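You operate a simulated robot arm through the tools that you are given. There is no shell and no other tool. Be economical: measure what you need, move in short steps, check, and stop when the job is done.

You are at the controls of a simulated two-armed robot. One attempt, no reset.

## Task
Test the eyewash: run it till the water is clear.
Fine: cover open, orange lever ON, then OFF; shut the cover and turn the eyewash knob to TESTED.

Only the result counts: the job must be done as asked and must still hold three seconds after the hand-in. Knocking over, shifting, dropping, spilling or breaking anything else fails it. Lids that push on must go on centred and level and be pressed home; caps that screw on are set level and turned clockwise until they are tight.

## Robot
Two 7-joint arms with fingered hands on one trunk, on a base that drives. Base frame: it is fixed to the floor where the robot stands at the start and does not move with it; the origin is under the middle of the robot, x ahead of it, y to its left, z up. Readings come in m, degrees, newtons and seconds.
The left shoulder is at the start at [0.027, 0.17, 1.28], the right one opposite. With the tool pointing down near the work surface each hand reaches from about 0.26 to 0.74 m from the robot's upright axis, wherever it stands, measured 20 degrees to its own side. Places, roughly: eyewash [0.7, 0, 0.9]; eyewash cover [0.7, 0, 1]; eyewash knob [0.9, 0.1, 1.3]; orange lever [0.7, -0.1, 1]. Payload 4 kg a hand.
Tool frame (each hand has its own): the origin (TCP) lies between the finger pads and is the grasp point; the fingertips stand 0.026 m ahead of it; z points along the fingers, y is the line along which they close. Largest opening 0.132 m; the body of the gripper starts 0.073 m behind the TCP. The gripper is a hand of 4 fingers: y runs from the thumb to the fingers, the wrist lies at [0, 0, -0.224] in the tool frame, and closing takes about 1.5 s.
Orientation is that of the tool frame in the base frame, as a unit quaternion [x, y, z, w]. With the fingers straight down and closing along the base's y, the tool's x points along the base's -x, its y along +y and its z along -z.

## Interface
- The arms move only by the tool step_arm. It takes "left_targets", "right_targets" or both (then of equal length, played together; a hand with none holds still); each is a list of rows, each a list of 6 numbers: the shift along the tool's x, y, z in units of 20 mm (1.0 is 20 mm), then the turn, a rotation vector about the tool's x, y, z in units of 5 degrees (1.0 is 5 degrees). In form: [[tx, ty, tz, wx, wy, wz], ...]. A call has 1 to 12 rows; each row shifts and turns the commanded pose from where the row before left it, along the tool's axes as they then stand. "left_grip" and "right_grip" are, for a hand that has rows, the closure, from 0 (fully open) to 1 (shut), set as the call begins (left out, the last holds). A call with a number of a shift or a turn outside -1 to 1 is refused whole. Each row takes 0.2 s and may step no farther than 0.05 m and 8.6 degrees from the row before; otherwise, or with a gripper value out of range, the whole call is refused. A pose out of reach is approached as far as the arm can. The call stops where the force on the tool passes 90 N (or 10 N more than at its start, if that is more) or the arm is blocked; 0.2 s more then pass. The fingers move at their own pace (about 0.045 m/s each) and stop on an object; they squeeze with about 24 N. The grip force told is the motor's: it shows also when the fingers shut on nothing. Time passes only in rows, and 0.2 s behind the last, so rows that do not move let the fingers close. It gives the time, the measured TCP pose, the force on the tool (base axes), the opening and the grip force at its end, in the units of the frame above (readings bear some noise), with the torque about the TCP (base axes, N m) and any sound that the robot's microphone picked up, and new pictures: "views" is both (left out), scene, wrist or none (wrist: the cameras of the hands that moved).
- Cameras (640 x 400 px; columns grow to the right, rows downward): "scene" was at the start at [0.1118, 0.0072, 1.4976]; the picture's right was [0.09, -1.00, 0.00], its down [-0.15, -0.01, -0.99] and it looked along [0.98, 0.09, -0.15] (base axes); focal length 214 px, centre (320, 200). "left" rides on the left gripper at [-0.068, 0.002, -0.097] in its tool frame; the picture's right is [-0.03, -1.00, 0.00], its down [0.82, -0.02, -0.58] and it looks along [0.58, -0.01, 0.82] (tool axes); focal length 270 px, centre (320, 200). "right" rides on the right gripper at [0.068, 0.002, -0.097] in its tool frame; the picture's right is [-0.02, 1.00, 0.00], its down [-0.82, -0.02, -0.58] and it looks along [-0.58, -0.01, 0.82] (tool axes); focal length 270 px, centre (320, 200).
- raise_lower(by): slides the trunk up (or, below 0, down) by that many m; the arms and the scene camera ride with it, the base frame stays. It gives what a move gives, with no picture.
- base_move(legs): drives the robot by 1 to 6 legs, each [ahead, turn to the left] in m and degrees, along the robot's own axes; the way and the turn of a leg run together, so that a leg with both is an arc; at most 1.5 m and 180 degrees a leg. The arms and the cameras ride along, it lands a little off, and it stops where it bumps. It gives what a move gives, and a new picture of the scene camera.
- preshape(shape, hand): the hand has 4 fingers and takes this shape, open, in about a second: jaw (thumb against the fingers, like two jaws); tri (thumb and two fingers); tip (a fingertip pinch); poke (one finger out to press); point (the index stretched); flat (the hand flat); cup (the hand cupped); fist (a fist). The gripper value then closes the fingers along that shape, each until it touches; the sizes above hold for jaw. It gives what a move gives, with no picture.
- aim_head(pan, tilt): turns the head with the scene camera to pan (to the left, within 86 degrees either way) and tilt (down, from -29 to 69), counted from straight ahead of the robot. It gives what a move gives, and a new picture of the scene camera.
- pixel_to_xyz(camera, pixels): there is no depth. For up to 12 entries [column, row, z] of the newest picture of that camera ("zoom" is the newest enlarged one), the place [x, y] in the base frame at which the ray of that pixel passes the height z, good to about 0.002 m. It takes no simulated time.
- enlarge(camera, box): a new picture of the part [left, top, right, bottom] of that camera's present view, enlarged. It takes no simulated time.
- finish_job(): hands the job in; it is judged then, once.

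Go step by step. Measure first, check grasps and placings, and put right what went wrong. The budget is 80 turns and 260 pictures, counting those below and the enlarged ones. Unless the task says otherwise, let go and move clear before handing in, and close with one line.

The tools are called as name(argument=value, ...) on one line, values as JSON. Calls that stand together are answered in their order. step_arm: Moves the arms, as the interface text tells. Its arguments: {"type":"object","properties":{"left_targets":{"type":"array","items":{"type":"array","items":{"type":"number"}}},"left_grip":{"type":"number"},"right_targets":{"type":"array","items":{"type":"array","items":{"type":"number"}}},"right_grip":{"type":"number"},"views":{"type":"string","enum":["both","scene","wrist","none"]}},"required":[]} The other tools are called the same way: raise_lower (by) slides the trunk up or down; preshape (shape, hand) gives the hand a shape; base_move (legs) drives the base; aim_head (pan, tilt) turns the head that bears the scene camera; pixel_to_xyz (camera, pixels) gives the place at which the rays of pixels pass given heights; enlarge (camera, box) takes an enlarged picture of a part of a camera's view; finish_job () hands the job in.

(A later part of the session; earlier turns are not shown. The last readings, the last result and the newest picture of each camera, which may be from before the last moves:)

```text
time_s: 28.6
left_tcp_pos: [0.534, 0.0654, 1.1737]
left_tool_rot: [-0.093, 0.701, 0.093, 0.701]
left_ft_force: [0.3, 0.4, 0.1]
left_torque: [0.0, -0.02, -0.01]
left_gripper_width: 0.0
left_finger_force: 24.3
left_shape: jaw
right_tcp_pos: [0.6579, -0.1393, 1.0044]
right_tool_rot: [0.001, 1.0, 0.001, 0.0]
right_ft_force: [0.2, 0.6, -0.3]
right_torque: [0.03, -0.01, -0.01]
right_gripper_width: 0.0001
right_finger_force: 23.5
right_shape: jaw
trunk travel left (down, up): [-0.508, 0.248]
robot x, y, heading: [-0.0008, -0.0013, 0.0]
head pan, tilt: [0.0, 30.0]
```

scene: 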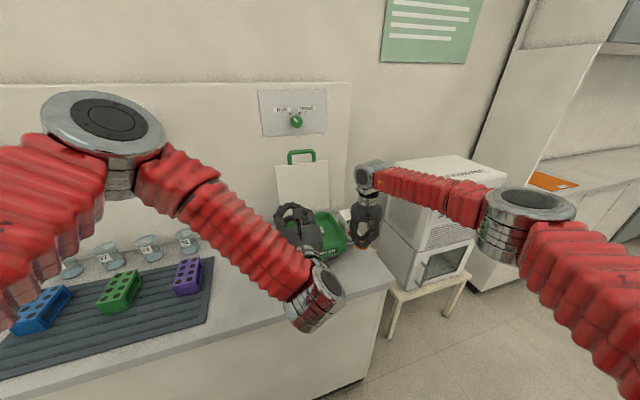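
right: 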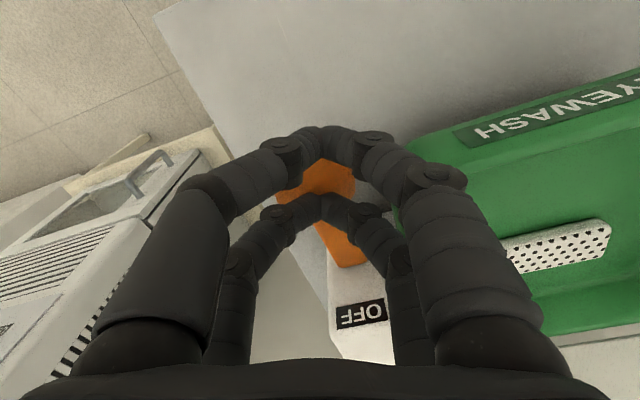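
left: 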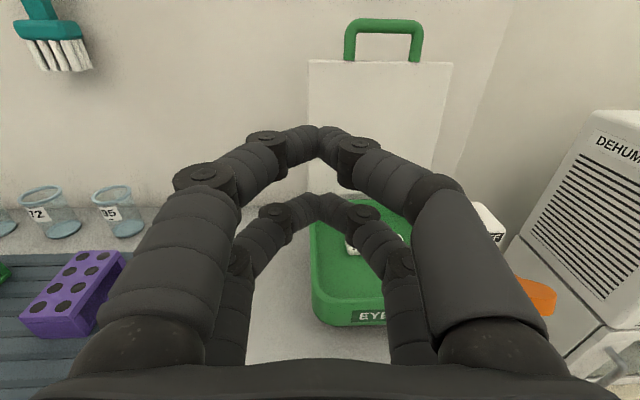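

The lever seems to be moving under the hand with no stop force. Continue down.

step_arm(right_targets=[[0, 0, 0.6, 0, 0, 0], [0, 0, 0.6, 0, 0, 0], [0, 0, 0.6, 0, 0, 0], [0, 0, 0.6, 0, 0, 0]])

enlarge(camera="scene", box=[300, 180, 420, 270])

```text
time_s: 29.6
left_tcp_pos: [0.5325, 0.0652, 1.1749]
left_tool_rot: [-0.093, 0.701, 0.093, 0.701]
left_ft_force: [-0.3, -0.5, -0.1]
left_torque: [0.02, 0.01, 0.02]
left_gripper_width: 0.0
left_finger_force: 23.8
left_shape: jaw
right_tcp_pos: [0.6599, -0.1427, 0.9573]
right_tool_rot: [0.001, 1.0, 0.001, 0.001]
right_ft_force: [1.8, -3.6, 4.1]
right_torque: [0.26, -0.04, -0.15]
right_gripper_width: 0.0
right_finger_force: 24.2
right_shape: jaw
trunk travel left (down, up): [-0.508, 0.248]
robot x, y, heading: [-0.0015, 0.0, -0.0]
head pan, tilt: [0.0, 30.0]
```

scene: 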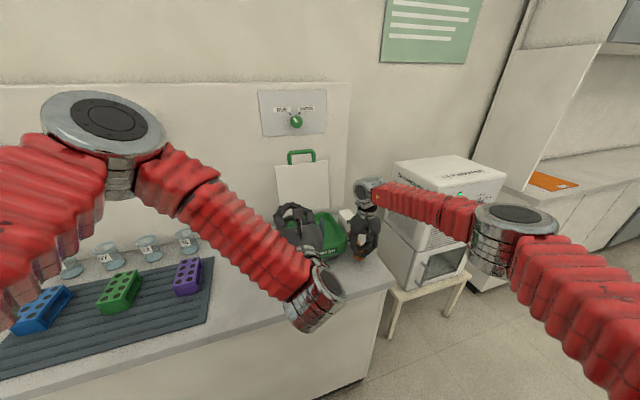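
right: 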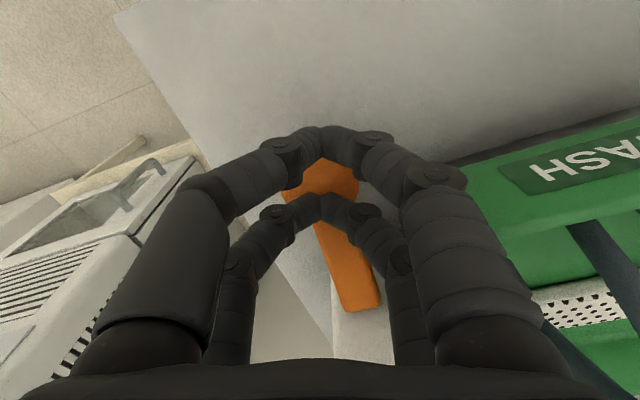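

```text
4.44 times, centred on (360, 225) of scene
```

zoom: 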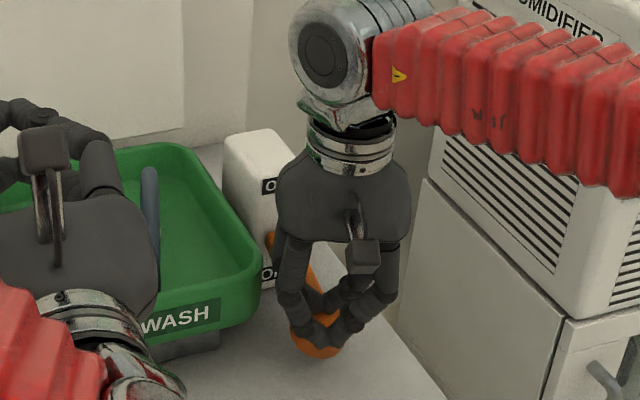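

Dark water streams are now running (right view ~(590,240)), so the lever is at or near ON. Press another cm to ensure the stop, then wait and watch colour.

step_arm(right_targets=[[0, 0, 0.3, 0, 0, 0], [0, 0, 0.3, 0, 0, 0]])

```text
time_s: 30.2
left_tcp_pos: [0.5316, 0.0636, 1.1764]
left_tool_rot: [-0.092, 0.701, 0.092, 0.702]
left_ft_force: [1.1, 0.8, -0.2]
left_torque: [-0.03, 0.0, -0.01]
left_gripper_width: 0.0
left_finger_force: 23.9
left_shape: jaw
right_tcp_pos: [0.6585, -0.1433, 0.9483]
right_tool_rot: [0.001, 1.0, 0.0, 0.004]
right_ft_force: [-1.4, -14.0, 25.9]
right_torque: [0.77, -0.21, -0.39]
right_gripper_width: 0.0
right_finger_force: 23.7
right_shape: jaw
trunk travel left (down, up): [-0.508, 0.248]
robot x, y, heading: [0.005, -0.0006, 0.1]
head pan, tilt: [0.0, 30.0]
```

scene: 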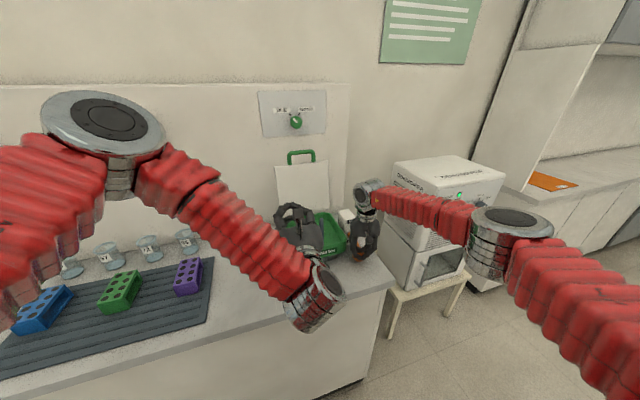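
right: 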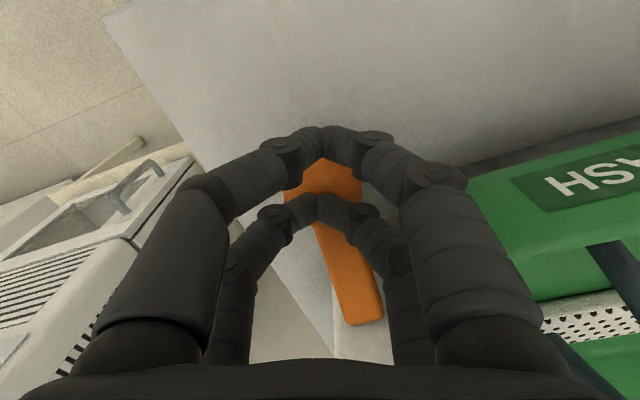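

A firm stop (26 N): lever is ON. Raise the right hand to see the lever and water.

step_arm(right_targets=[[0, 0, -0.8, 0, 0, 0], [0, 0, -1, 0, 0, 0], [0, 0, -1, 0, 0, 0], [0, 0, -1, 0, 0, 0], [0, 0, -1, 0, 0, 0], [0, 0, -1, 0, 0, 0]])

enlarge(camera="right", box=[240, 20, 640, 270])

enlarge(camera="scene", box=[270, 190, 400, 270])

```text
time_s: 31.6
left_tcp_pos: [0.5312, 0.0661, 1.1735]
left_tool_rot: [-0.092, 0.701, 0.092, 0.701]
left_ft_force: [-1.3, 0.1, -0.1]
left_torque: [0.01, -0.02, 0.04]
left_gripper_width: 0.0003
left_finger_force: 23.5
left_shape: jaw
right_tcp_pos: [0.659, -0.1402, 1.0611]
right_tool_rot: [0.001, 1.0, 0.001, 0.001]
right_ft_force: [-0.4, 0.5, 0.2]
right_torque: [0.01, -0.01, -0.02]
right_gripper_width: 0.0001
right_finger_force: 23.9
right_shape: jaw
trunk travel left (down, up): [-0.508, 0.248]
robot x, y, heading: [-0.0022, -0.0033, 0.0]
head pan, tilt: [0.0, 30.0]
```

scene: 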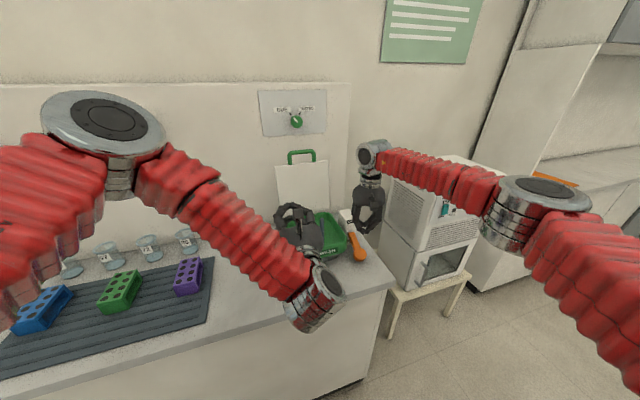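
right: 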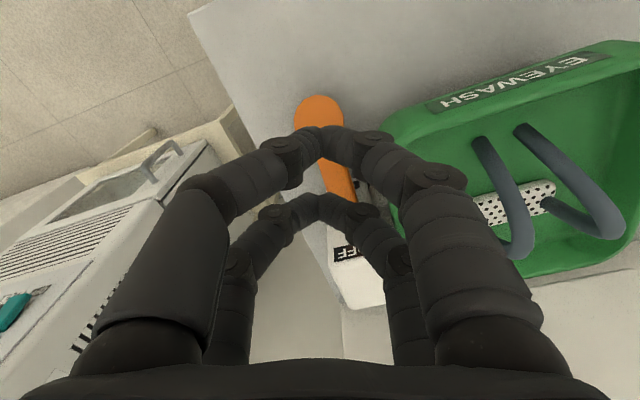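

```text
1.60 times, centred on (440, 145) of right
```

zoom: 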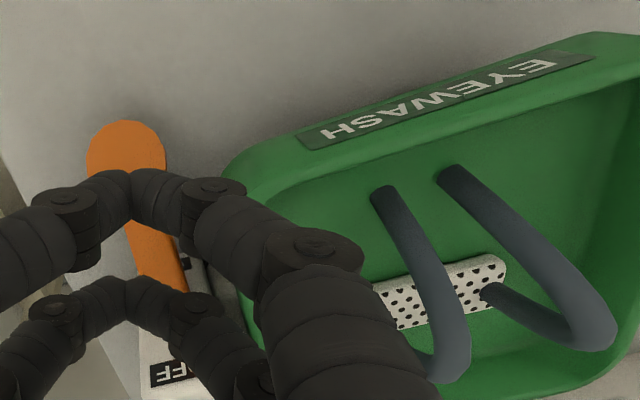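

```text
4.92 times, centred on (335, 230) of scene
```

zoom: 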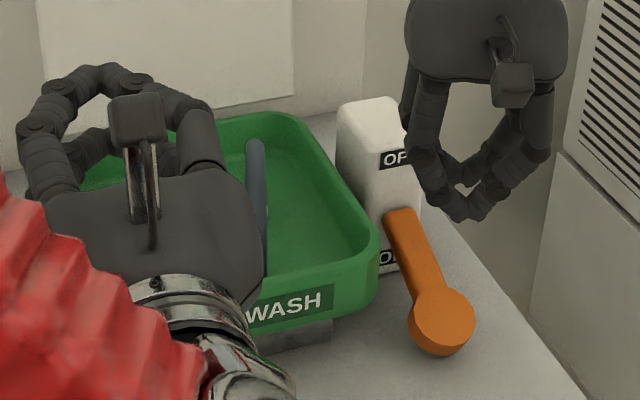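

Lever stays at ON; the water is grey-blue, presumably not yet clear. Measure the ON lever head: scene (359.8,254.8), right (318,112).

pixel_to_xyz(camera="scene", pixels=[[359.8, 254.8, 0.9], [359.8, 254.8, 0.93]])

pixel_to_xyz(camera="right", pixels=[[318, 112, 0.9], [318, 112, 0.93], [384, 115, 0.99], [336, 175, 0.95]])

```text
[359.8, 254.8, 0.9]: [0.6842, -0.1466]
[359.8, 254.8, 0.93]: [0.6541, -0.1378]
```

```text
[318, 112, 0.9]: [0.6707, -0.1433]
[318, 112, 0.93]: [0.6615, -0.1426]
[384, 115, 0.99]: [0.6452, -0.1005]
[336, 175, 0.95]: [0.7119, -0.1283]
```

ON head centre ≈(0.664,-0.142,0.912). I'll yaw the right hand 55° so its fingers straddle the head ahead of the bowl's corner, and half-open, while the water runs.

step_arm(right_targets=[[0, 0, -0.6, 0, 0, -1], [0, 0, -0.6, 0, 0, -1], [0, 0, -0.6, 0, 0, -1], [0, 0, 0, 0, 0, -1], [0, 0, 0, 0, 0, -1], [0, 0, 0, 0, 0, -1], [0, 0, 0, 0, 0, -1], [0, 0, 0, 0, 0, -1], [0, 0, 0, 0, 0, -1], [0, 0, 0, 0, 0, -1], [0, 0, 0, 0, 0, -1]], right_grip=0.45)

enlarge(camera="scene", box=[270, 190, 400, 270])

```text
time_s: 34.0
left_tcp_pos: [0.5331, 0.0658, 1.1725]
left_tool_rot: [-0.092, 0.702, 0.092, 0.7]
left_ft_force: [0.1, -0.3, 0.7]
left_torque: [-0.03, -0.01, -0.01]
left_gripper_width: 0.0
left_finger_force: 24.0
left_shape: jaw
right_tcp_pos: [0.6573, -0.1398, 1.0965]
right_tool_rot: [-0.462, 0.887, 0.0, 0.0]
right_ft_force: [0.1, -0.1, 0.9]
right_torque: [-0.01, -0.02, 0.01]
right_gripper_width: 0.072
right_finger_force: 0.0
right_shape: jaw
trunk travel left (down, up): [-0.508, 0.248]
robot x, y, heading: [0.001, -0.0019, -0.2]
head pan, tilt: [0.0, 30.0]
```

scene: 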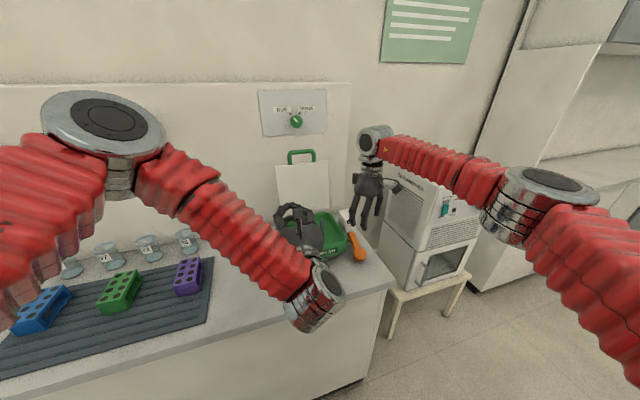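
right: 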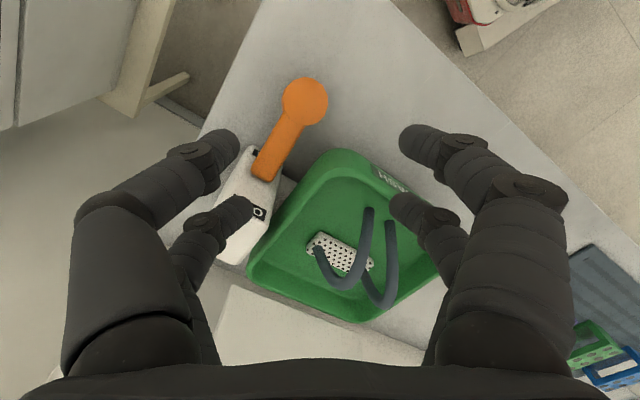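

```text
4.92 times, centred on (335, 230) of scene
```

zoom: 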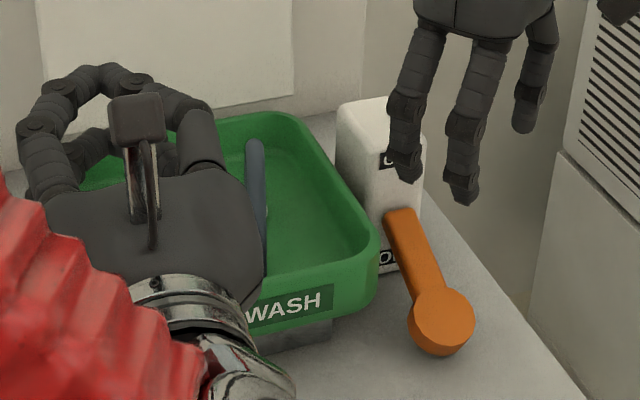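

The lever head is clearly visible at (305,100) in the right view. Move over it and lower to z≈1.0, then check alignment.

step_arm(right_targets=[[0.9, -0.125, 0, 0, 0, 0], [0, 0, 1, 0, 0, 0], [0, 0, 1, 0, 0, 0], [0, 0, 1, 0, 0, 0], [0, 0, 1, 0, 0, 0], [0, 0, 1, 0, 0, 0]])

enlarge(camera="scene", box=[270, 190, 400, 270])

```text
time_s: 35.5
left_tcp_pos: [0.5316, 0.0658, 1.1734]
left_tool_rot: [-0.092, 0.702, 0.092, 0.701]
left_ft_force: [0.1, 0.7, 0.0]
left_torque: [0.0, 0.03, 0.04]
left_gripper_width: 0.0
left_finger_force: 23.7
left_shape: jaw
right_tcp_pos: [0.65, -0.1554, 0.9971]
right_tool_rot: [-0.462, 0.887, 0.001, 0.001]
right_ft_force: [-0.1, -0.6, -0.3]
right_torque: [0.02, -0.01, 0.02]
right_gripper_width: 0.0719
right_finger_force: 0.0
right_shape: jaw
trunk travel left (down, up): [-0.508, 0.248]
robot x, y, heading: [0.0, 0.0036, 0.1]
head pan, tilt: [0.0, 30.0]
```

scene: 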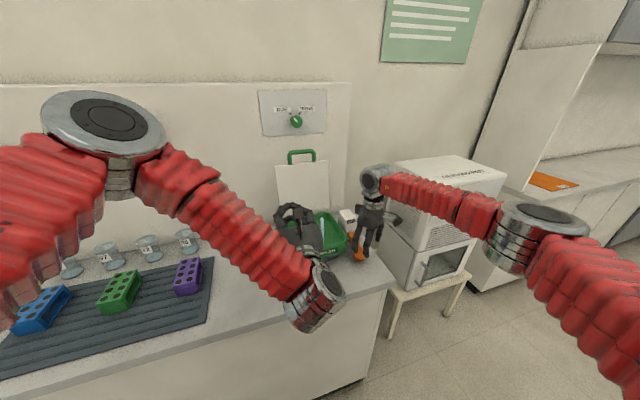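
right: 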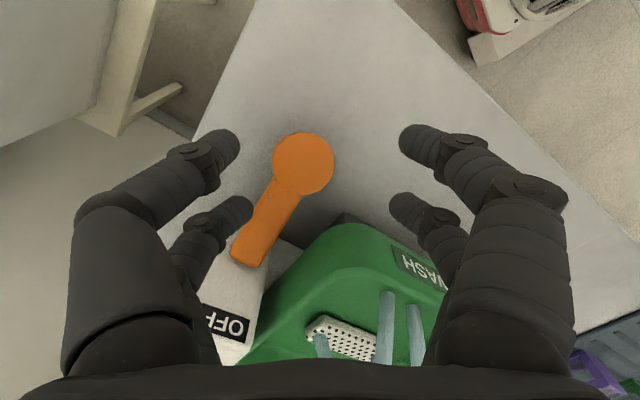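

```text
4.92 times, centred on (335, 230) of scene
```

zoom: 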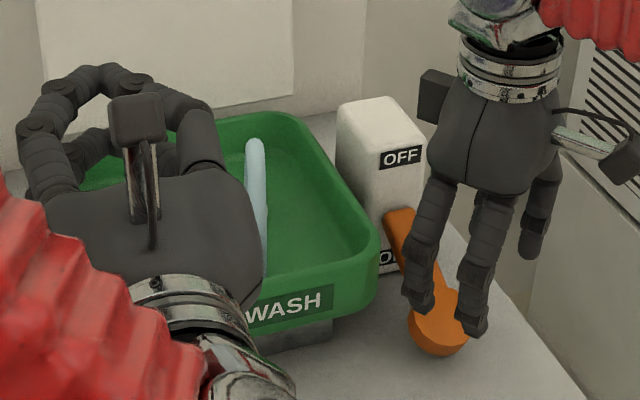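

The water has turned pale, near clear. Check the head position in this view before descending.

pixel_to_xyz(camera="right", pixels=[[304, 160, 0.92], [304, 160, 0.91], [318, 235, 0.98]])

enlarge(camera="right", box=[180, 200, 440, 370])

```text
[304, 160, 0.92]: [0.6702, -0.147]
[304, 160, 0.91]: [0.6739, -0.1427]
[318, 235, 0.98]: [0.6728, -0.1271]
```

```text
2.35 times, centred on (310, 285) of right
```

zoom: 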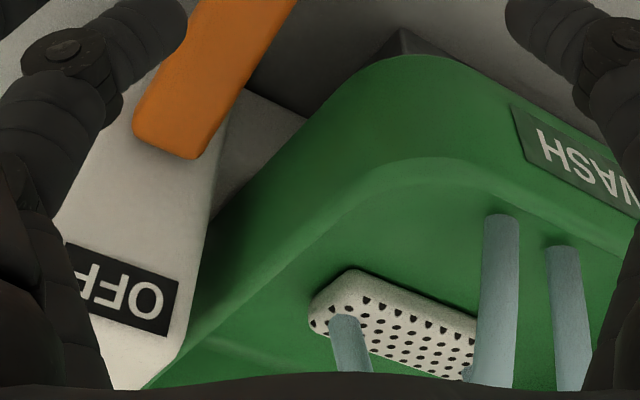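

Head lies at tool x −18 mm (right on the rear finger pair), y −12 mm. Correct sideways and descend, then look.

step_arm(right_targets=[[0, -0.58, 0, 0, 0, 0], [0, 0, 0.8, 0, 0, 0], [0, 0, 0.8, 0, 0, 0], [0, 0, 0.8, 0, 0, 0], [0, 0, 0.8, 0, 0, 0], [0, 0, 0.7, 0, 0, 0]])

enlarge(camera="scene", box=[270, 190, 400, 270])

```text
time_s: 36.9
left_tcp_pos: [0.5325, 0.0664, 1.1734]
left_tool_rot: [-0.092, 0.702, 0.092, 0.7]
left_ft_force: [-0.5, -0.2, -0.2]
left_torque: [-0.03, 0.03, 0.0]
left_gripper_width: 0.0002
left_finger_force: 24.1
left_shape: jaw
right_tcp_pos: [0.6601, -0.1634, 0.9193]
right_tool_rot: [-0.461, 0.887, 0.002, 0.001]
right_ft_force: [0.0, 0.3, -0.2]
right_torque: [-0.03, 0.07, 0.01]
right_gripper_width: 0.0721
right_finger_force: 0.1
right_shape: jaw
trunk travel left (down, up): [-0.508, 0.248]
robot x, y, heading: [-0.0011, -0.0008, 0.1]
head pan, tilt: [0.0, 30.0]
```

scene: 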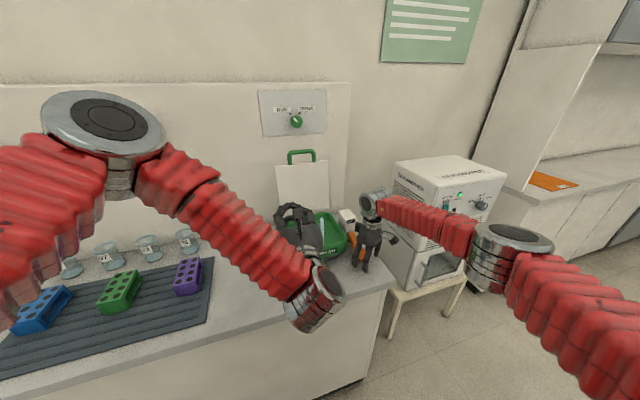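
right: 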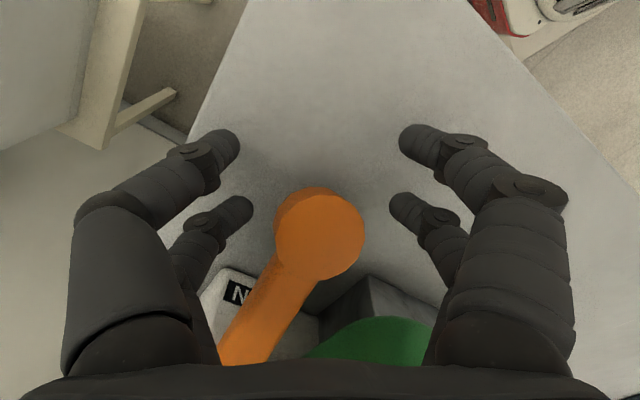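

```text
4.92 times, centred on (335, 230) of scene
```

zoom: 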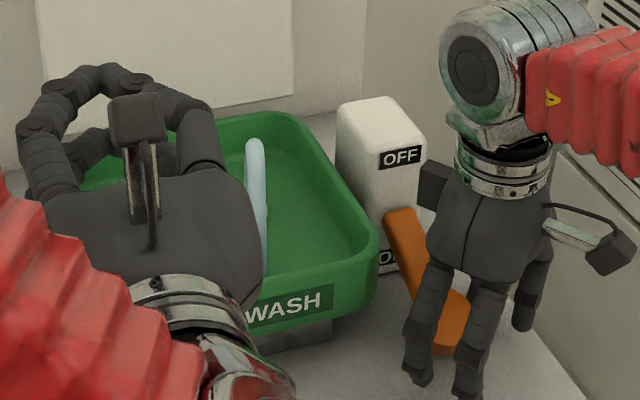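

The head sits centred between the rear finger pair. I'll wait a while for the water to finish clearing, then grip.

step_arm(right_targets=[[0, 0, 0, 0, 0, 0], [0, 0, 0, 0, 0, 0], [0, 0, 0, 0, 0, 0], [0, 0, 0, 0, 0, 0], [0, 0, 0, 0, 0, 0], [0, 0, 0, 0, 0, 0], [0, 0, 0, 0, 0, 0], [0, 0, 0, 0, 0, 0], [0, 0, 0, 0, 0, 0], [0, 0, 0, 0, 0, 0], [0, 0, 0, 0, 0, 0], [0, 0, 0, 0, 0, 0]], right_grip=1, views="wrist")

enlarge(camera="scene", box=[270, 190, 400, 270])

```text
time_s: 39.5
left_tcp_pos: [0.5314, 0.0654, 1.1738]
left_tool_rot: [-0.092, 0.702, 0.092, 0.701]
left_ft_force: [-0.8, 0.6, -0.1]
left_torque: [0.0, 0.03, -0.02]
left_gripper_width: 0.0002
left_finger_force: 23.7
left_shape: jaw
right_tcp_pos: [0.6588, -0.1633, 0.9192]
right_tool_rot: [-0.462, 0.887, 0.001, 0.0]
right_ft_force: [-6.7, -4.7, -4.1]
right_torque: [-0.12, 0.18, 0.06]
right_gripper_width: 0.0025
right_finger_force: 24.0
right_shape: jaw
trunk travel left (down, up): [-0.508, 0.248]
robot x, y, heading: [0.001, 0.0006, 0.0]
head pan, tilt: [0.0, 30.0]
```

right: 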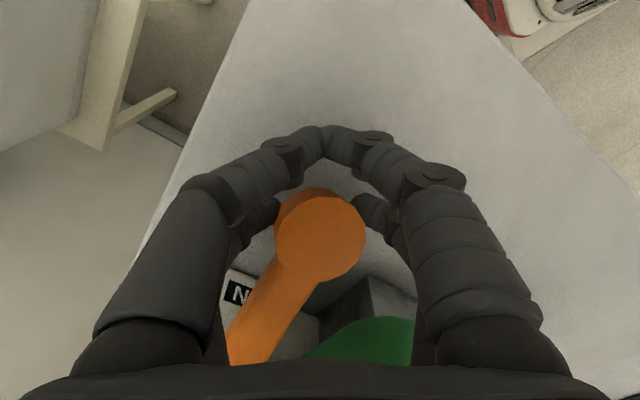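

```text
4.92 times, centred on (335, 230) of scene
```

zoom: 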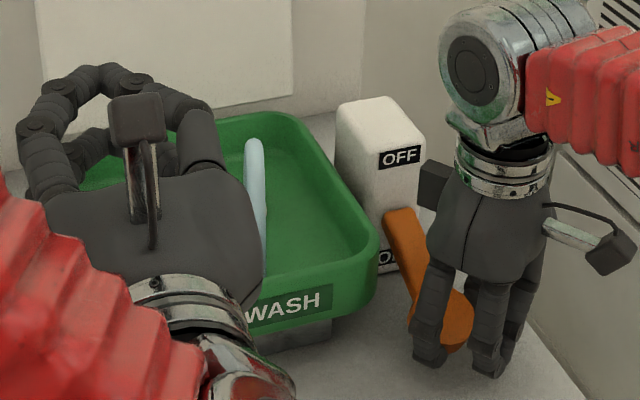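

The rear pair grips the head and the water colour is steady and pale (clear). Lift the lever toward OFF.

step_arm(right_targets=[[0, 0, -0.6, 0, 0, 0], [0, 0, -0.6, 0, 0, 0], [0, 0, -0.6, 0, 0, 0], [-0.08, -0.06, -0.6, 0, 0, 0], [-0.08, -0.06, -0.6, 0, 0, 0], [-0.1, -0.08, -0.6, 0, 0, 0], [-0.1, -0.08, -0.5, 0, 0, 0]], views="both")

enlarge(camera="scene", box=[270, 190, 400, 270])

```text
time_s: 41.0
left_tcp_pos: [0.528, 0.0634, 1.1763]
left_tool_rot: [-0.091, 0.7, 0.092, 0.702]
left_ft_force: [0.1, 0.4, 0.0]
left_torque: [-0.02, 0.0, 0.02]
left_gripper_width: 0.0
left_finger_force: 23.6
left_shape: jaw
right_tcp_pos: [0.6621, -0.1636, 1.0043]
right_tool_rot: [-0.461, 0.888, 0.0, -0.001]
right_ft_force: [-33.0, -23.4, 10.0]
right_torque: [0.18, 1.29, 0.74]
right_gripper_width: 0.0033
right_finger_force: 23.9
right_shape: jaw
trunk travel left (down, up): [-0.508, 0.248]
robot x, y, heading: [0.0015, 0.002, 0.2]
head pan, tilt: [0.0, 30.0]
```

scene: 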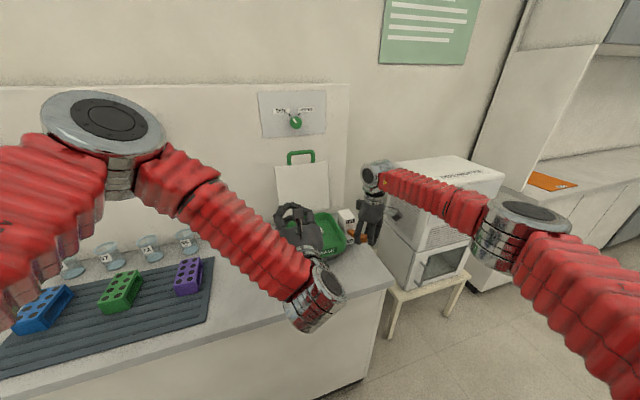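
right: 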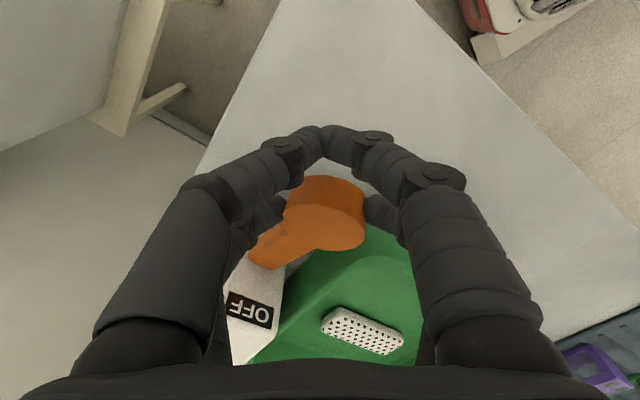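

```text
4.92 times, centred on (335, 230) of scene
```

zoom: 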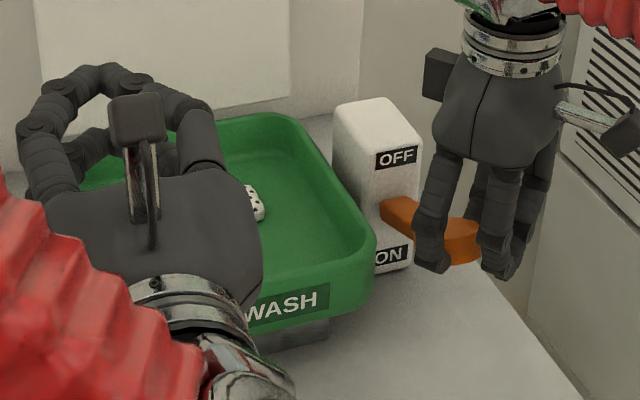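

The water has stopped, but there is ~40 N of sideways load. Relax 8 mm back along the load, then open the fingers and check the lever.

step_arm(right_targets=[[0.3, 0.2, 0, 0, 0, 0], [0, 0, 0, 0, 0, 0]], views="none")

step_arm(right_targets=[[0, 0, 0, 0, 0, 0], [0, 0, 0, 0, 0, 0], [0, 0, 0, 0, 0, 0], [0, 0, 0, 0, 0, 0], [0, 0, 0, 0, 0, 0], [0, 0, 0, 0, 0, 0]], right_grip=0.4, views="wrist")

enlarge(camera="scene", box=[270, 190, 400, 270])

```text
time_s: 41.6
left_tcp_pos: [0.531, 0.0653, 1.1755]
left_tool_rot: [-0.092, 0.7, 0.093, 0.702]
left_ft_force: [-0.4, 0.8, 0.1]
left_torque: [-0.01, 0.01, 0.04]
left_gripper_width: 0.0002
left_finger_force: 23.9
left_shape: jaw
right_tcp_pos: [0.66, -0.1633, 1.0018]
right_tool_rot: [-0.462, 0.887, 0.001, 0.001]
right_ft_force: [-17.1, -11.1, 4.0]
right_torque: [0.07, 0.74, 0.37]
right_gripper_width: 0.0031
right_finger_force: 24.2
right_shape: jaw
trunk travel left (down, up): [-0.508, 0.248]
robot x, y, heading: [-0.0014, 0.0027, 0.1]
head pan, tilt: [0.0, 30.0]
```

```text
time_s: 43.0
left_tcp_pos: [0.5321, 0.0655, 1.1748]
left_tool_rot: [-0.093, 0.702, 0.092, 0.7]
left_ft_force: [-0.1, -0.2, -1.2]
left_torque: [0.04, -0.01, 0.01]
left_gripper_width: 0.0002
left_finger_force: 24.4
left_shape: jaw
right_tcp_pos: [0.6623, -0.1633, 1.0004]
right_tool_rot: [-0.461, 0.887, 0.0, 0.001]
right_ft_force: [-0.5, -0.1, 0.0]
right_torque: [0.02, 0.02, -0.02]
right_gripper_width: 0.0792
right_finger_force: 0.0
right_shape: jaw
trunk travel left (down, up): [-0.508, 0.248]
robot x, y, heading: [-0.002, -0.0003, 0.0]
head pan, tilt: [0.0, 30.0]
```

right: 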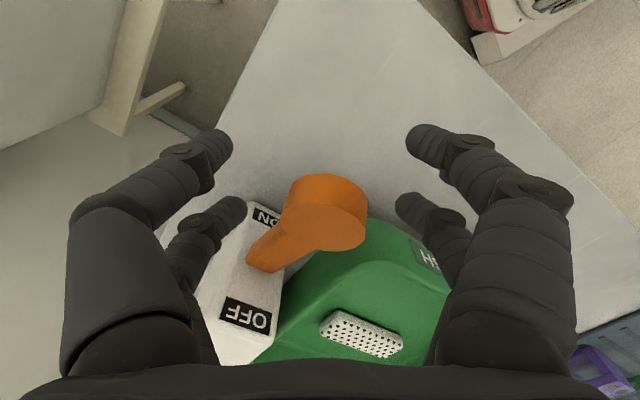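

```text
4.92 times, centred on (335, 230) of scene
```

zoom: 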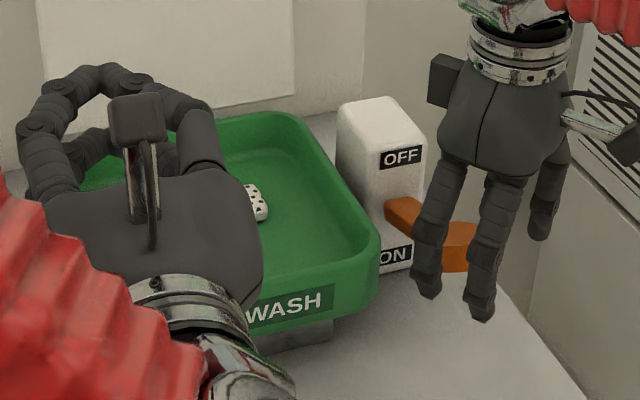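

Unloaded, unit unmoved. Raise the hand and compare the lever with its starting OFF attitude.

step_arm(right_targets=[[0, 0, -1, 0, 0, 0], [0, 0, -1, 0, 0, 0], [0, 0, -1, 0, 0, 0], [0, 0, -1, 0, 0, 0], [0, 0, -1, 0, 0, 0], [0, 0, -1, 0, 0, 0], [0, 0, -1, 0, 0, 0], [0, 0, -1, 0, 0, 0]], views="wrist")

enlarge(camera="scene", box=[300, 195, 390, 270])

```text
time_s: 44.9
left_tcp_pos: [0.5312, 0.0654, 1.1748]
left_tool_rot: [-0.092, 0.701, 0.092, 0.701]
left_ft_force: [0.2, -0.1, -0.2]
left_torque: [-0.01, 0.02, 0.0]
left_gripper_width: 0.0
left_finger_force: 24.1
left_shape: jaw
right_tcp_pos: [0.6609, -0.1626, 1.162]
right_tool_rot: [-0.461, 0.888, 0.0, 0.0]
right_ft_force: [-0.4, 0.2, 0.4]
right_torque: [-0.02, 0.01, 0.0]
right_gripper_width: 0.0789
right_finger_force: 0.0
right_shape: jaw
trunk travel left (down, up): [-0.508, 0.248]
robot x, y, heading: [0.003, 0.0022, -0.1]
head pan, tilt: [0.0, 30.0]
```

right: 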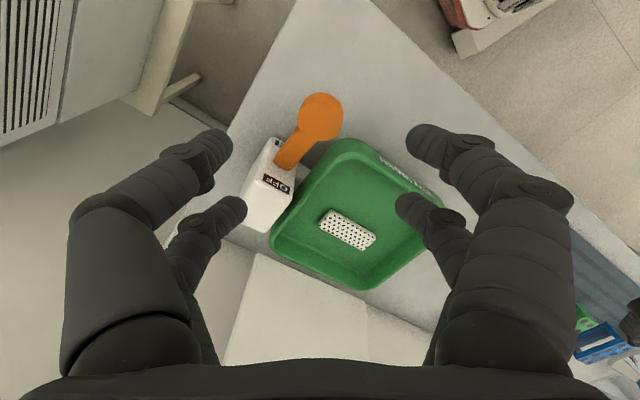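

```text
5.33 times, centred on (345, 232) of scene
```

zoom: 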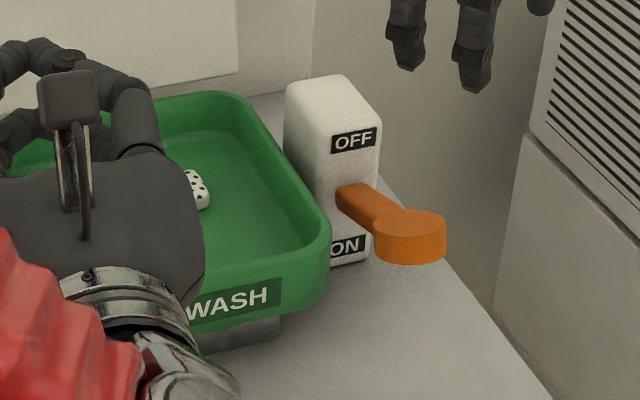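

The lever is about 1 cm lower than its original OFF position, so it needs a bit more lift. Measure and regrip.

pixel_to_xyz(camera="right", pixels=[[322, 115, 0.99], [322, 115, 0.98]])

pixel_to_xyz(camera="scene", pixels=[[362.3, 235.8, 0.99], [362.3, 235.8, 0.98]])

```text
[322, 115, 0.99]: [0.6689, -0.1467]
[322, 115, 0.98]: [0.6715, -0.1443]
```

```text
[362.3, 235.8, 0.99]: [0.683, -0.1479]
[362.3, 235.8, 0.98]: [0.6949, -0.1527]
```

Head still in line with the rear finger pair. Descend to z≈0.985, regrip and lift 3 cm vertically.

step_arm(right_targets=[[0, 0.15, 1, 0, 0, 0], [0, 0, 1, 0, 0, 0], [0, 0, 1, 0, 0, 0], [0, 0, 1, 0, 0, 0], [0, 0, 1, 0, 0, 0], [0, 0, 1, 0, 0, 0], [0, 0, 1, 0, 0, 0], [0, 0, 1, 0, 0, 0], [0, 0, 0.8, 0, 0, 0]], views="none")

step_arm(right_targets=[[0, 0, 0, 0, 0, 0], [0, 0, 0, 0, 0, 0], [0, 0, 0, 0, 0, 0], [0, 0, 0, 0, 0, 0], [0, 0, 0, 0, 0, 0], [0, 0, 0, 0, 0, 0], [0, 0, 0, 0, 0, 0], [0, 0, -0.4, 0, 0, 0], [0, 0, -0.4, 0, 0, 0], [0, 0, -0.4, 0, 0, 0], [0, 0, -0.4, 0, 0, 0]], right_grip=1, views="wrist")

enlarge(camera="scene", box=[300, 195, 390, 270])

```text
time_s: 46.9
left_tcp_pos: [0.5336, 0.066, 1.174]
left_tool_rot: [-0.092, 0.701, 0.092, 0.701]
left_ft_force: [-0.1, -0.1, -0.3]
left_torque: [-0.04, -0.03, 0.01]
left_gripper_width: 0.0
left_finger_force: 24.2
left_shape: jaw
right_tcp_pos: [0.6586, -0.1614, 0.9846]
right_tool_rot: [-0.461, 0.887, 0.0, 0.001]
right_ft_force: [-0.2, -0.2, 0.2]
right_torque: [0.0, 0.01, -0.01]
right_gripper_width: 0.0789
right_finger_force: 0.0
right_shape: jaw
trunk travel left (down, up): [-0.508, 0.248]
robot x, y, heading: [-0.0031, -0.0019, -0.0]
head pan, tilt: [0.0, 30.0]
```

```text
time_s: 49.2
left_tcp_pos: [0.539, 0.0642, 1.1704]
left_tool_rot: [-0.091, 0.704, 0.093, 0.699]
left_ft_force: [0.0, 1.0, 0.2]
left_torque: [0.03, -0.03, 0.0]
left_gripper_width: 0.0
left_finger_force: 24.4
left_shape: jaw
right_tcp_pos: [0.6587, -0.1671, 0.9975]
right_tool_rot: [-0.461, 0.887, 0.002, -0.014]
right_ft_force: [-1.1, 0.1, -80.2]
right_torque: [-1.56, 0.63, -0.1]
right_gripper_width: 0.0
right_finger_force: 24.3
right_shape: jaw
trunk travel left (down, up): [-0.508, 0.248]
robot x, y, heading: [0.0019, -0.001, -0.1]
head pan, tilt: [0.0, 30.0]
```

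right: 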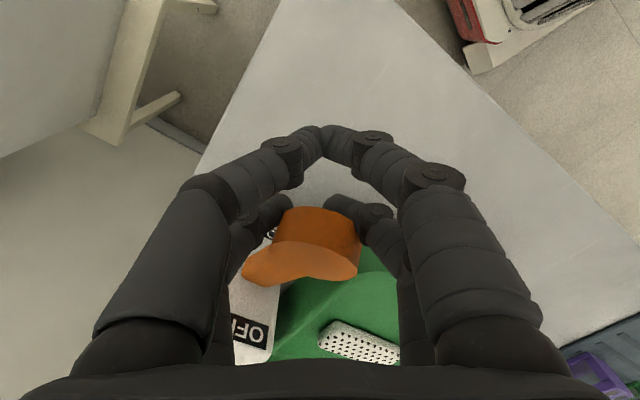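

```text
5.33 times, centred on (345, 232) of scene
```

zoom: 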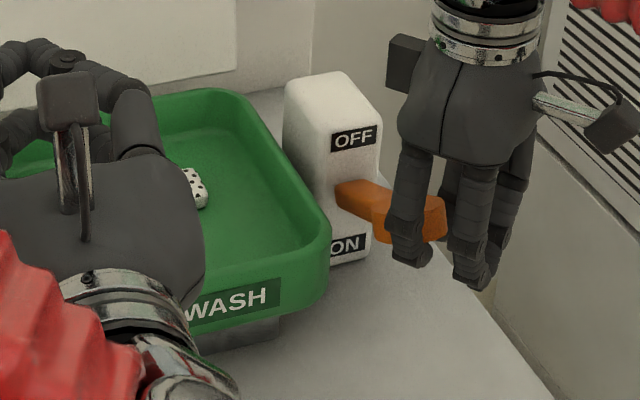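

80 N downward reaction: the fingers hooked under the head and the lever is hard at its OFF stop. Relax about 1.4 cm, open, and rise.

step_arm(right_targets=[[0, 0, 0.4, 0, 0, 0], [0, 0, 0.3, 0, 0, 0]], views="none")

step_arm(right_targets=[[0, 0, 0, 0, 0, 0], [0, 0, 0, 0, 0, 0], [0, 0, 0, 0, 0, 0], [0, 0, 0, 0, 0, 0], [0, 0, 0, 0, 0, 0], [0, 0, 0, 0, 0, 0], [0, 0, 0, 0, 0, 0]], right_grip=0.35, views="none")

step_arm(right_targets=[[0, 0, -1, 0, 0, 0], [0, 0, -1, 0, 0, 0], [0, 0, -1, 0, 0, 0], [0, 0, -1, 0, 0, 0], [0, 0, -1, 0, 0, 0], [0, 0, -1, 0, 0, 0], [0, 0, -1, 0, 0, 0], [0, 0, -1, 0, 0, 0], [0, 0, -1, 0, 0, 0]], views="wrist")

enlarge(camera="scene", box=[300, 195, 390, 270])

```text
time_s: 49.9
left_tcp_pos: [0.5349, 0.0635, 1.1739]
left_tool_rot: [-0.092, 0.702, 0.093, 0.7]
left_ft_force: [-0.7, 0.6, 0.0]
left_torque: [0.05, -0.02, 0.05]
left_gripper_width: 0.0
left_finger_force: 23.9
left_shape: jaw
right_tcp_pos: [0.6581, -0.1662, 0.9936]
right_tool_rot: [-0.461, 0.888, 0.001, -0.008]
right_ft_force: [-9.3, -11.9, -45.2]
right_torque: [-1.05, 0.43, -0.05]
right_gripper_width: 0.0
right_finger_force: 23.6
right_shape: jaw
trunk travel left (down, up): [-0.508, 0.248]
robot x, y, heading: [-0.0015, 0.0007, -0.1]
head pan, tilt: [0.0, 30.0]
```

```text
time_s: 51.5
left_tcp_pos: [0.533, 0.0663, 1.174]
left_tool_rot: [-0.093, 0.701, 0.093, 0.701]
left_ft_force: [-0.4, -0.7, 0.0]
left_torque: [0.0, 0.0, 0.01]
left_gripper_width: 0.0
left_finger_force: 23.8
left_shape: jaw
right_tcp_pos: [0.6598, -0.1615, 1.0025]
right_tool_rot: [-0.461, 0.888, 0.0, 0.0]
right_ft_force: [1.0, -0.6, -0.1]
right_torque: [-0.02, 0.0, 0.04]
right_gripper_width: 0.0857
right_finger_force: 0.2
right_shape: jaw
trunk travel left (down, up): [-0.508, 0.248]
robot x, y, heading: [-0.0008, -0.0014, 0.0]
head pan, tilt: [0.0, 30.0]
```

```text
time_s: 53.5
left_tcp_pos: [0.5322, 0.0664, 1.1744]
left_tool_rot: [-0.091, 0.702, 0.091, 0.701]
left_ft_force: [0.8, -0.2, 0.8]
left_torque: [0.0, 0.02, -0.01]
left_gripper_width: 0.0002
left_finger_force: 23.7
left_shape: jaw
right_tcp_pos: [0.6587, -0.1619, 1.1835]
right_tool_rot: [-0.461, 0.887, 0.0, 0.001]
right_ft_force: [0.6, 0.4, -0.3]
right_torque: [-0.01, 0.03, 0.02]
right_gripper_width: 0.0855
right_finger_force: 0.0
right_shape: jaw
trunk travel left (down, up): [-0.508, 0.248]
robot x, y, heading: [-0.001, 0.0011, -0.1]
head pan, tilt: [0.0, 30.0]
```

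right: 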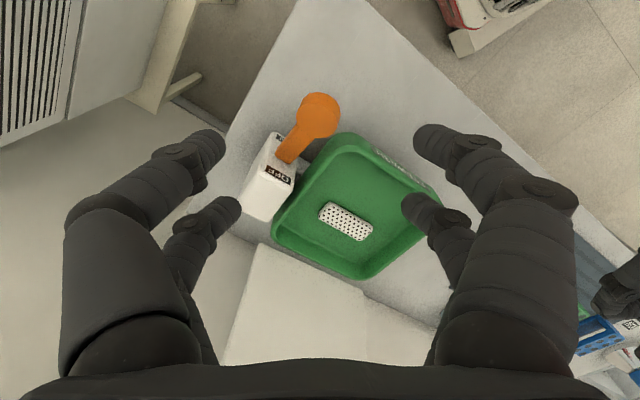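

```text
5.33 times, centred on (345, 232) of scene
```

zoom: 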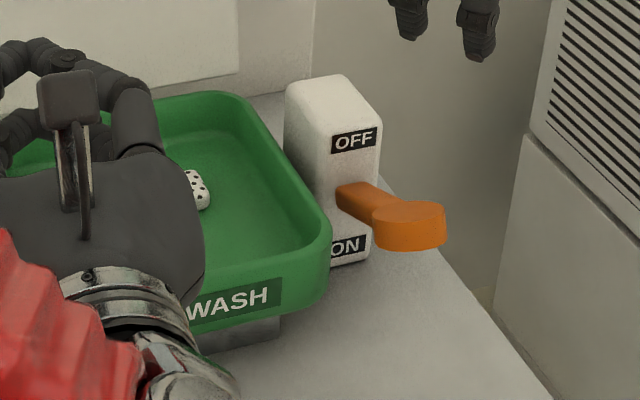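

Lever matches its original OFF attitude and the water is stopped. Now the cover: triangulate the handle bar (scene ≈(302,153), left ≈(384,26)).

enlarge(camera="scene", box=[260, 135, 350, 215])

enlarge(camera="left", box=[280, 0, 480, 120])

pixel_to_xyz(camera="left", pixels=[[384, 26, 1.2], [384, 26, 1.23], [384, 26, 1.26], [308, 62, 1.18], [308, 62, 1.2], [452, 64, 1.18], [452, 64, 1.2]])

pixel_to_xyz(camera="scene", pixels=[[301, 153, 1.2], [301, 153, 1.23], [301, 153, 1.26], [276, 168, 1.18], [276, 168, 1.2], [329, 162, 1.18], [329, 162, 1.2]])

```text
5.00 times, centred on (305, 175) of scene
```

zoom: 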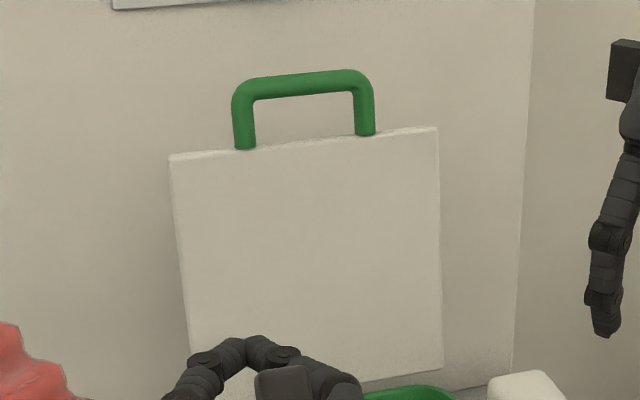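

```text
3.20 times, centred on (380, 60) of left
```

zoom: 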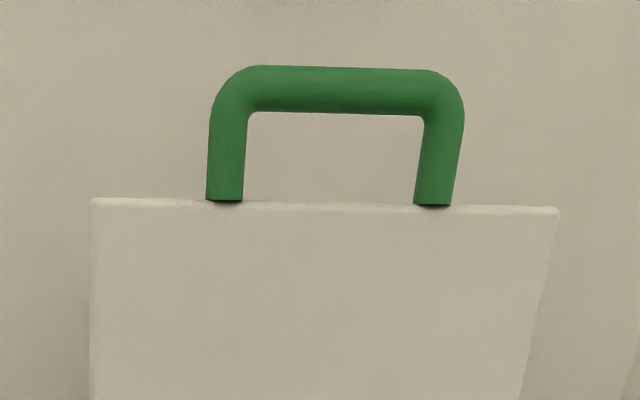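

```text
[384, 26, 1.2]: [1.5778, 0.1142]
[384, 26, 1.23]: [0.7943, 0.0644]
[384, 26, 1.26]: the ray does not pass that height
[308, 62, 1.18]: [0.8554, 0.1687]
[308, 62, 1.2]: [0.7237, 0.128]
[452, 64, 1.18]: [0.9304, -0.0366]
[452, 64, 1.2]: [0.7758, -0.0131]
```

```text
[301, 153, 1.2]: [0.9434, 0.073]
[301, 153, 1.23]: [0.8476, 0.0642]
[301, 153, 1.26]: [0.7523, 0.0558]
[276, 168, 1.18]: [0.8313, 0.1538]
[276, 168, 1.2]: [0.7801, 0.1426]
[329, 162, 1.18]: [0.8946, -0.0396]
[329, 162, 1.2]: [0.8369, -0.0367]
```

Handle bar ≈(0.856,0.067,1.228); cover leans ~8° past vertical, left top corner ≈(0.816,0.15,1.187). Find the wall's x, to know the gap behind, and knob position.

pixel_to_xyz(camera="scene", pixels=[[255, 224, 0.875], [220, 231, 0.875], [296.5, 121.5, 1.3], [296.5, 121.5, 1.32]])

enlarge(camera="scene", box=[190, 190, 290, 250])

pixel_to_xyz(camera="right", pixels=[[262, 244, 1.18]])

```text
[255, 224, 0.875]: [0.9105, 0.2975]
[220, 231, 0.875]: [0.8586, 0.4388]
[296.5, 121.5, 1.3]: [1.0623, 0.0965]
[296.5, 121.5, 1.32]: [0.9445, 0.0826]
```

```text
6.40 times, centred on (240, 220) of scene
```

zoom: 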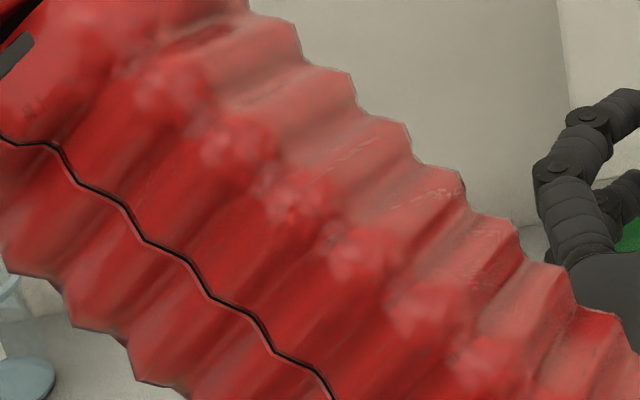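

```text
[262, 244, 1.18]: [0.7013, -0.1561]
```

The bench–wall line (from the earlier clear picture) runs through (345,207)–(200,234). Query it.

pixel_to_xyz(camera="scene", pixels=[[345, 207, 0.875], [200, 234.3, 0.875], [280, 219.3, 0.875]])

```text
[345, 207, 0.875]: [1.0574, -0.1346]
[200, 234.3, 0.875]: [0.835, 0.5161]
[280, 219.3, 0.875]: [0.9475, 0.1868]
```

The wall is ~0.12 m behind the handle bar and parallel to the unit, so there is room to hook over the bar from above. I need a bit more reach: drive 7 cm ahead (both hands are clear), checking the view.

base_move(legs=[[0.07, 0]])

```text
time_s: 54.5
left_tcp_pos: [0.6055, 0.066, 1.1727]
left_tool_rot: [-0.092, 0.702, 0.092, 0.7]
left_ft_force: [0.5, 0.5, 0.6]
left_torque: [0.0, -0.03, 0.02]
left_gripper_width: 0.0001
left_finger_force: 24.0
left_shape: jaw
right_tcp_pos: [0.7336, -0.1637, 1.1802]
right_tool_rot: [-0.461, 0.887, 0.001, -0.001]
right_ft_force: [-0.2, 0.3, -0.8]
right_torque: [-0.02, 0.06, -0.01]
right_gripper_width: 0.0855
right_finger_force: 0.1
right_shape: jaw
trunk travel left (down, up): [-0.508, 0.248]
robot x, y, heading: [0.0706, -0.0036, 0.3]
head pan, tilt: [0.0, 30.0]
```

scene: 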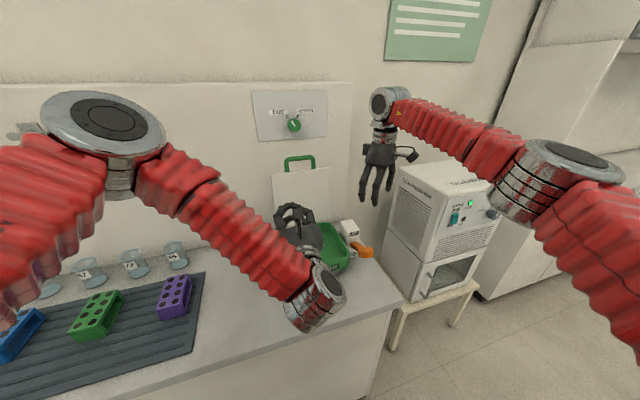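

Base moved cleanly. Re-measure the knob from this new scene viewpoint, enlarging first.

enlarge(camera="scene", box=[245, 85, 345, 215])

pixel_to_xyz(camera="scene", pixels=[[294, 125, 1.3], [294, 125, 1.32], [300, 159, 1.22], [300, 159, 1.24]])

```text
3.08 times, centred on (295, 150) of scene
```

zoom: 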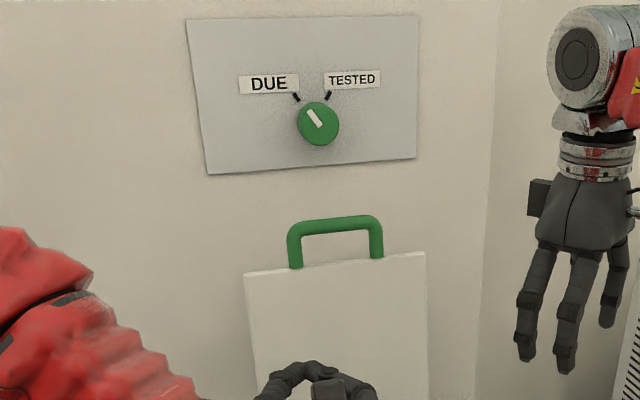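

```text
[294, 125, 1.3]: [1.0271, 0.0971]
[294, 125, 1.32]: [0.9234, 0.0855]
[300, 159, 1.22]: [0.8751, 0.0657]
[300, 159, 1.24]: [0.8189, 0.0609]
```

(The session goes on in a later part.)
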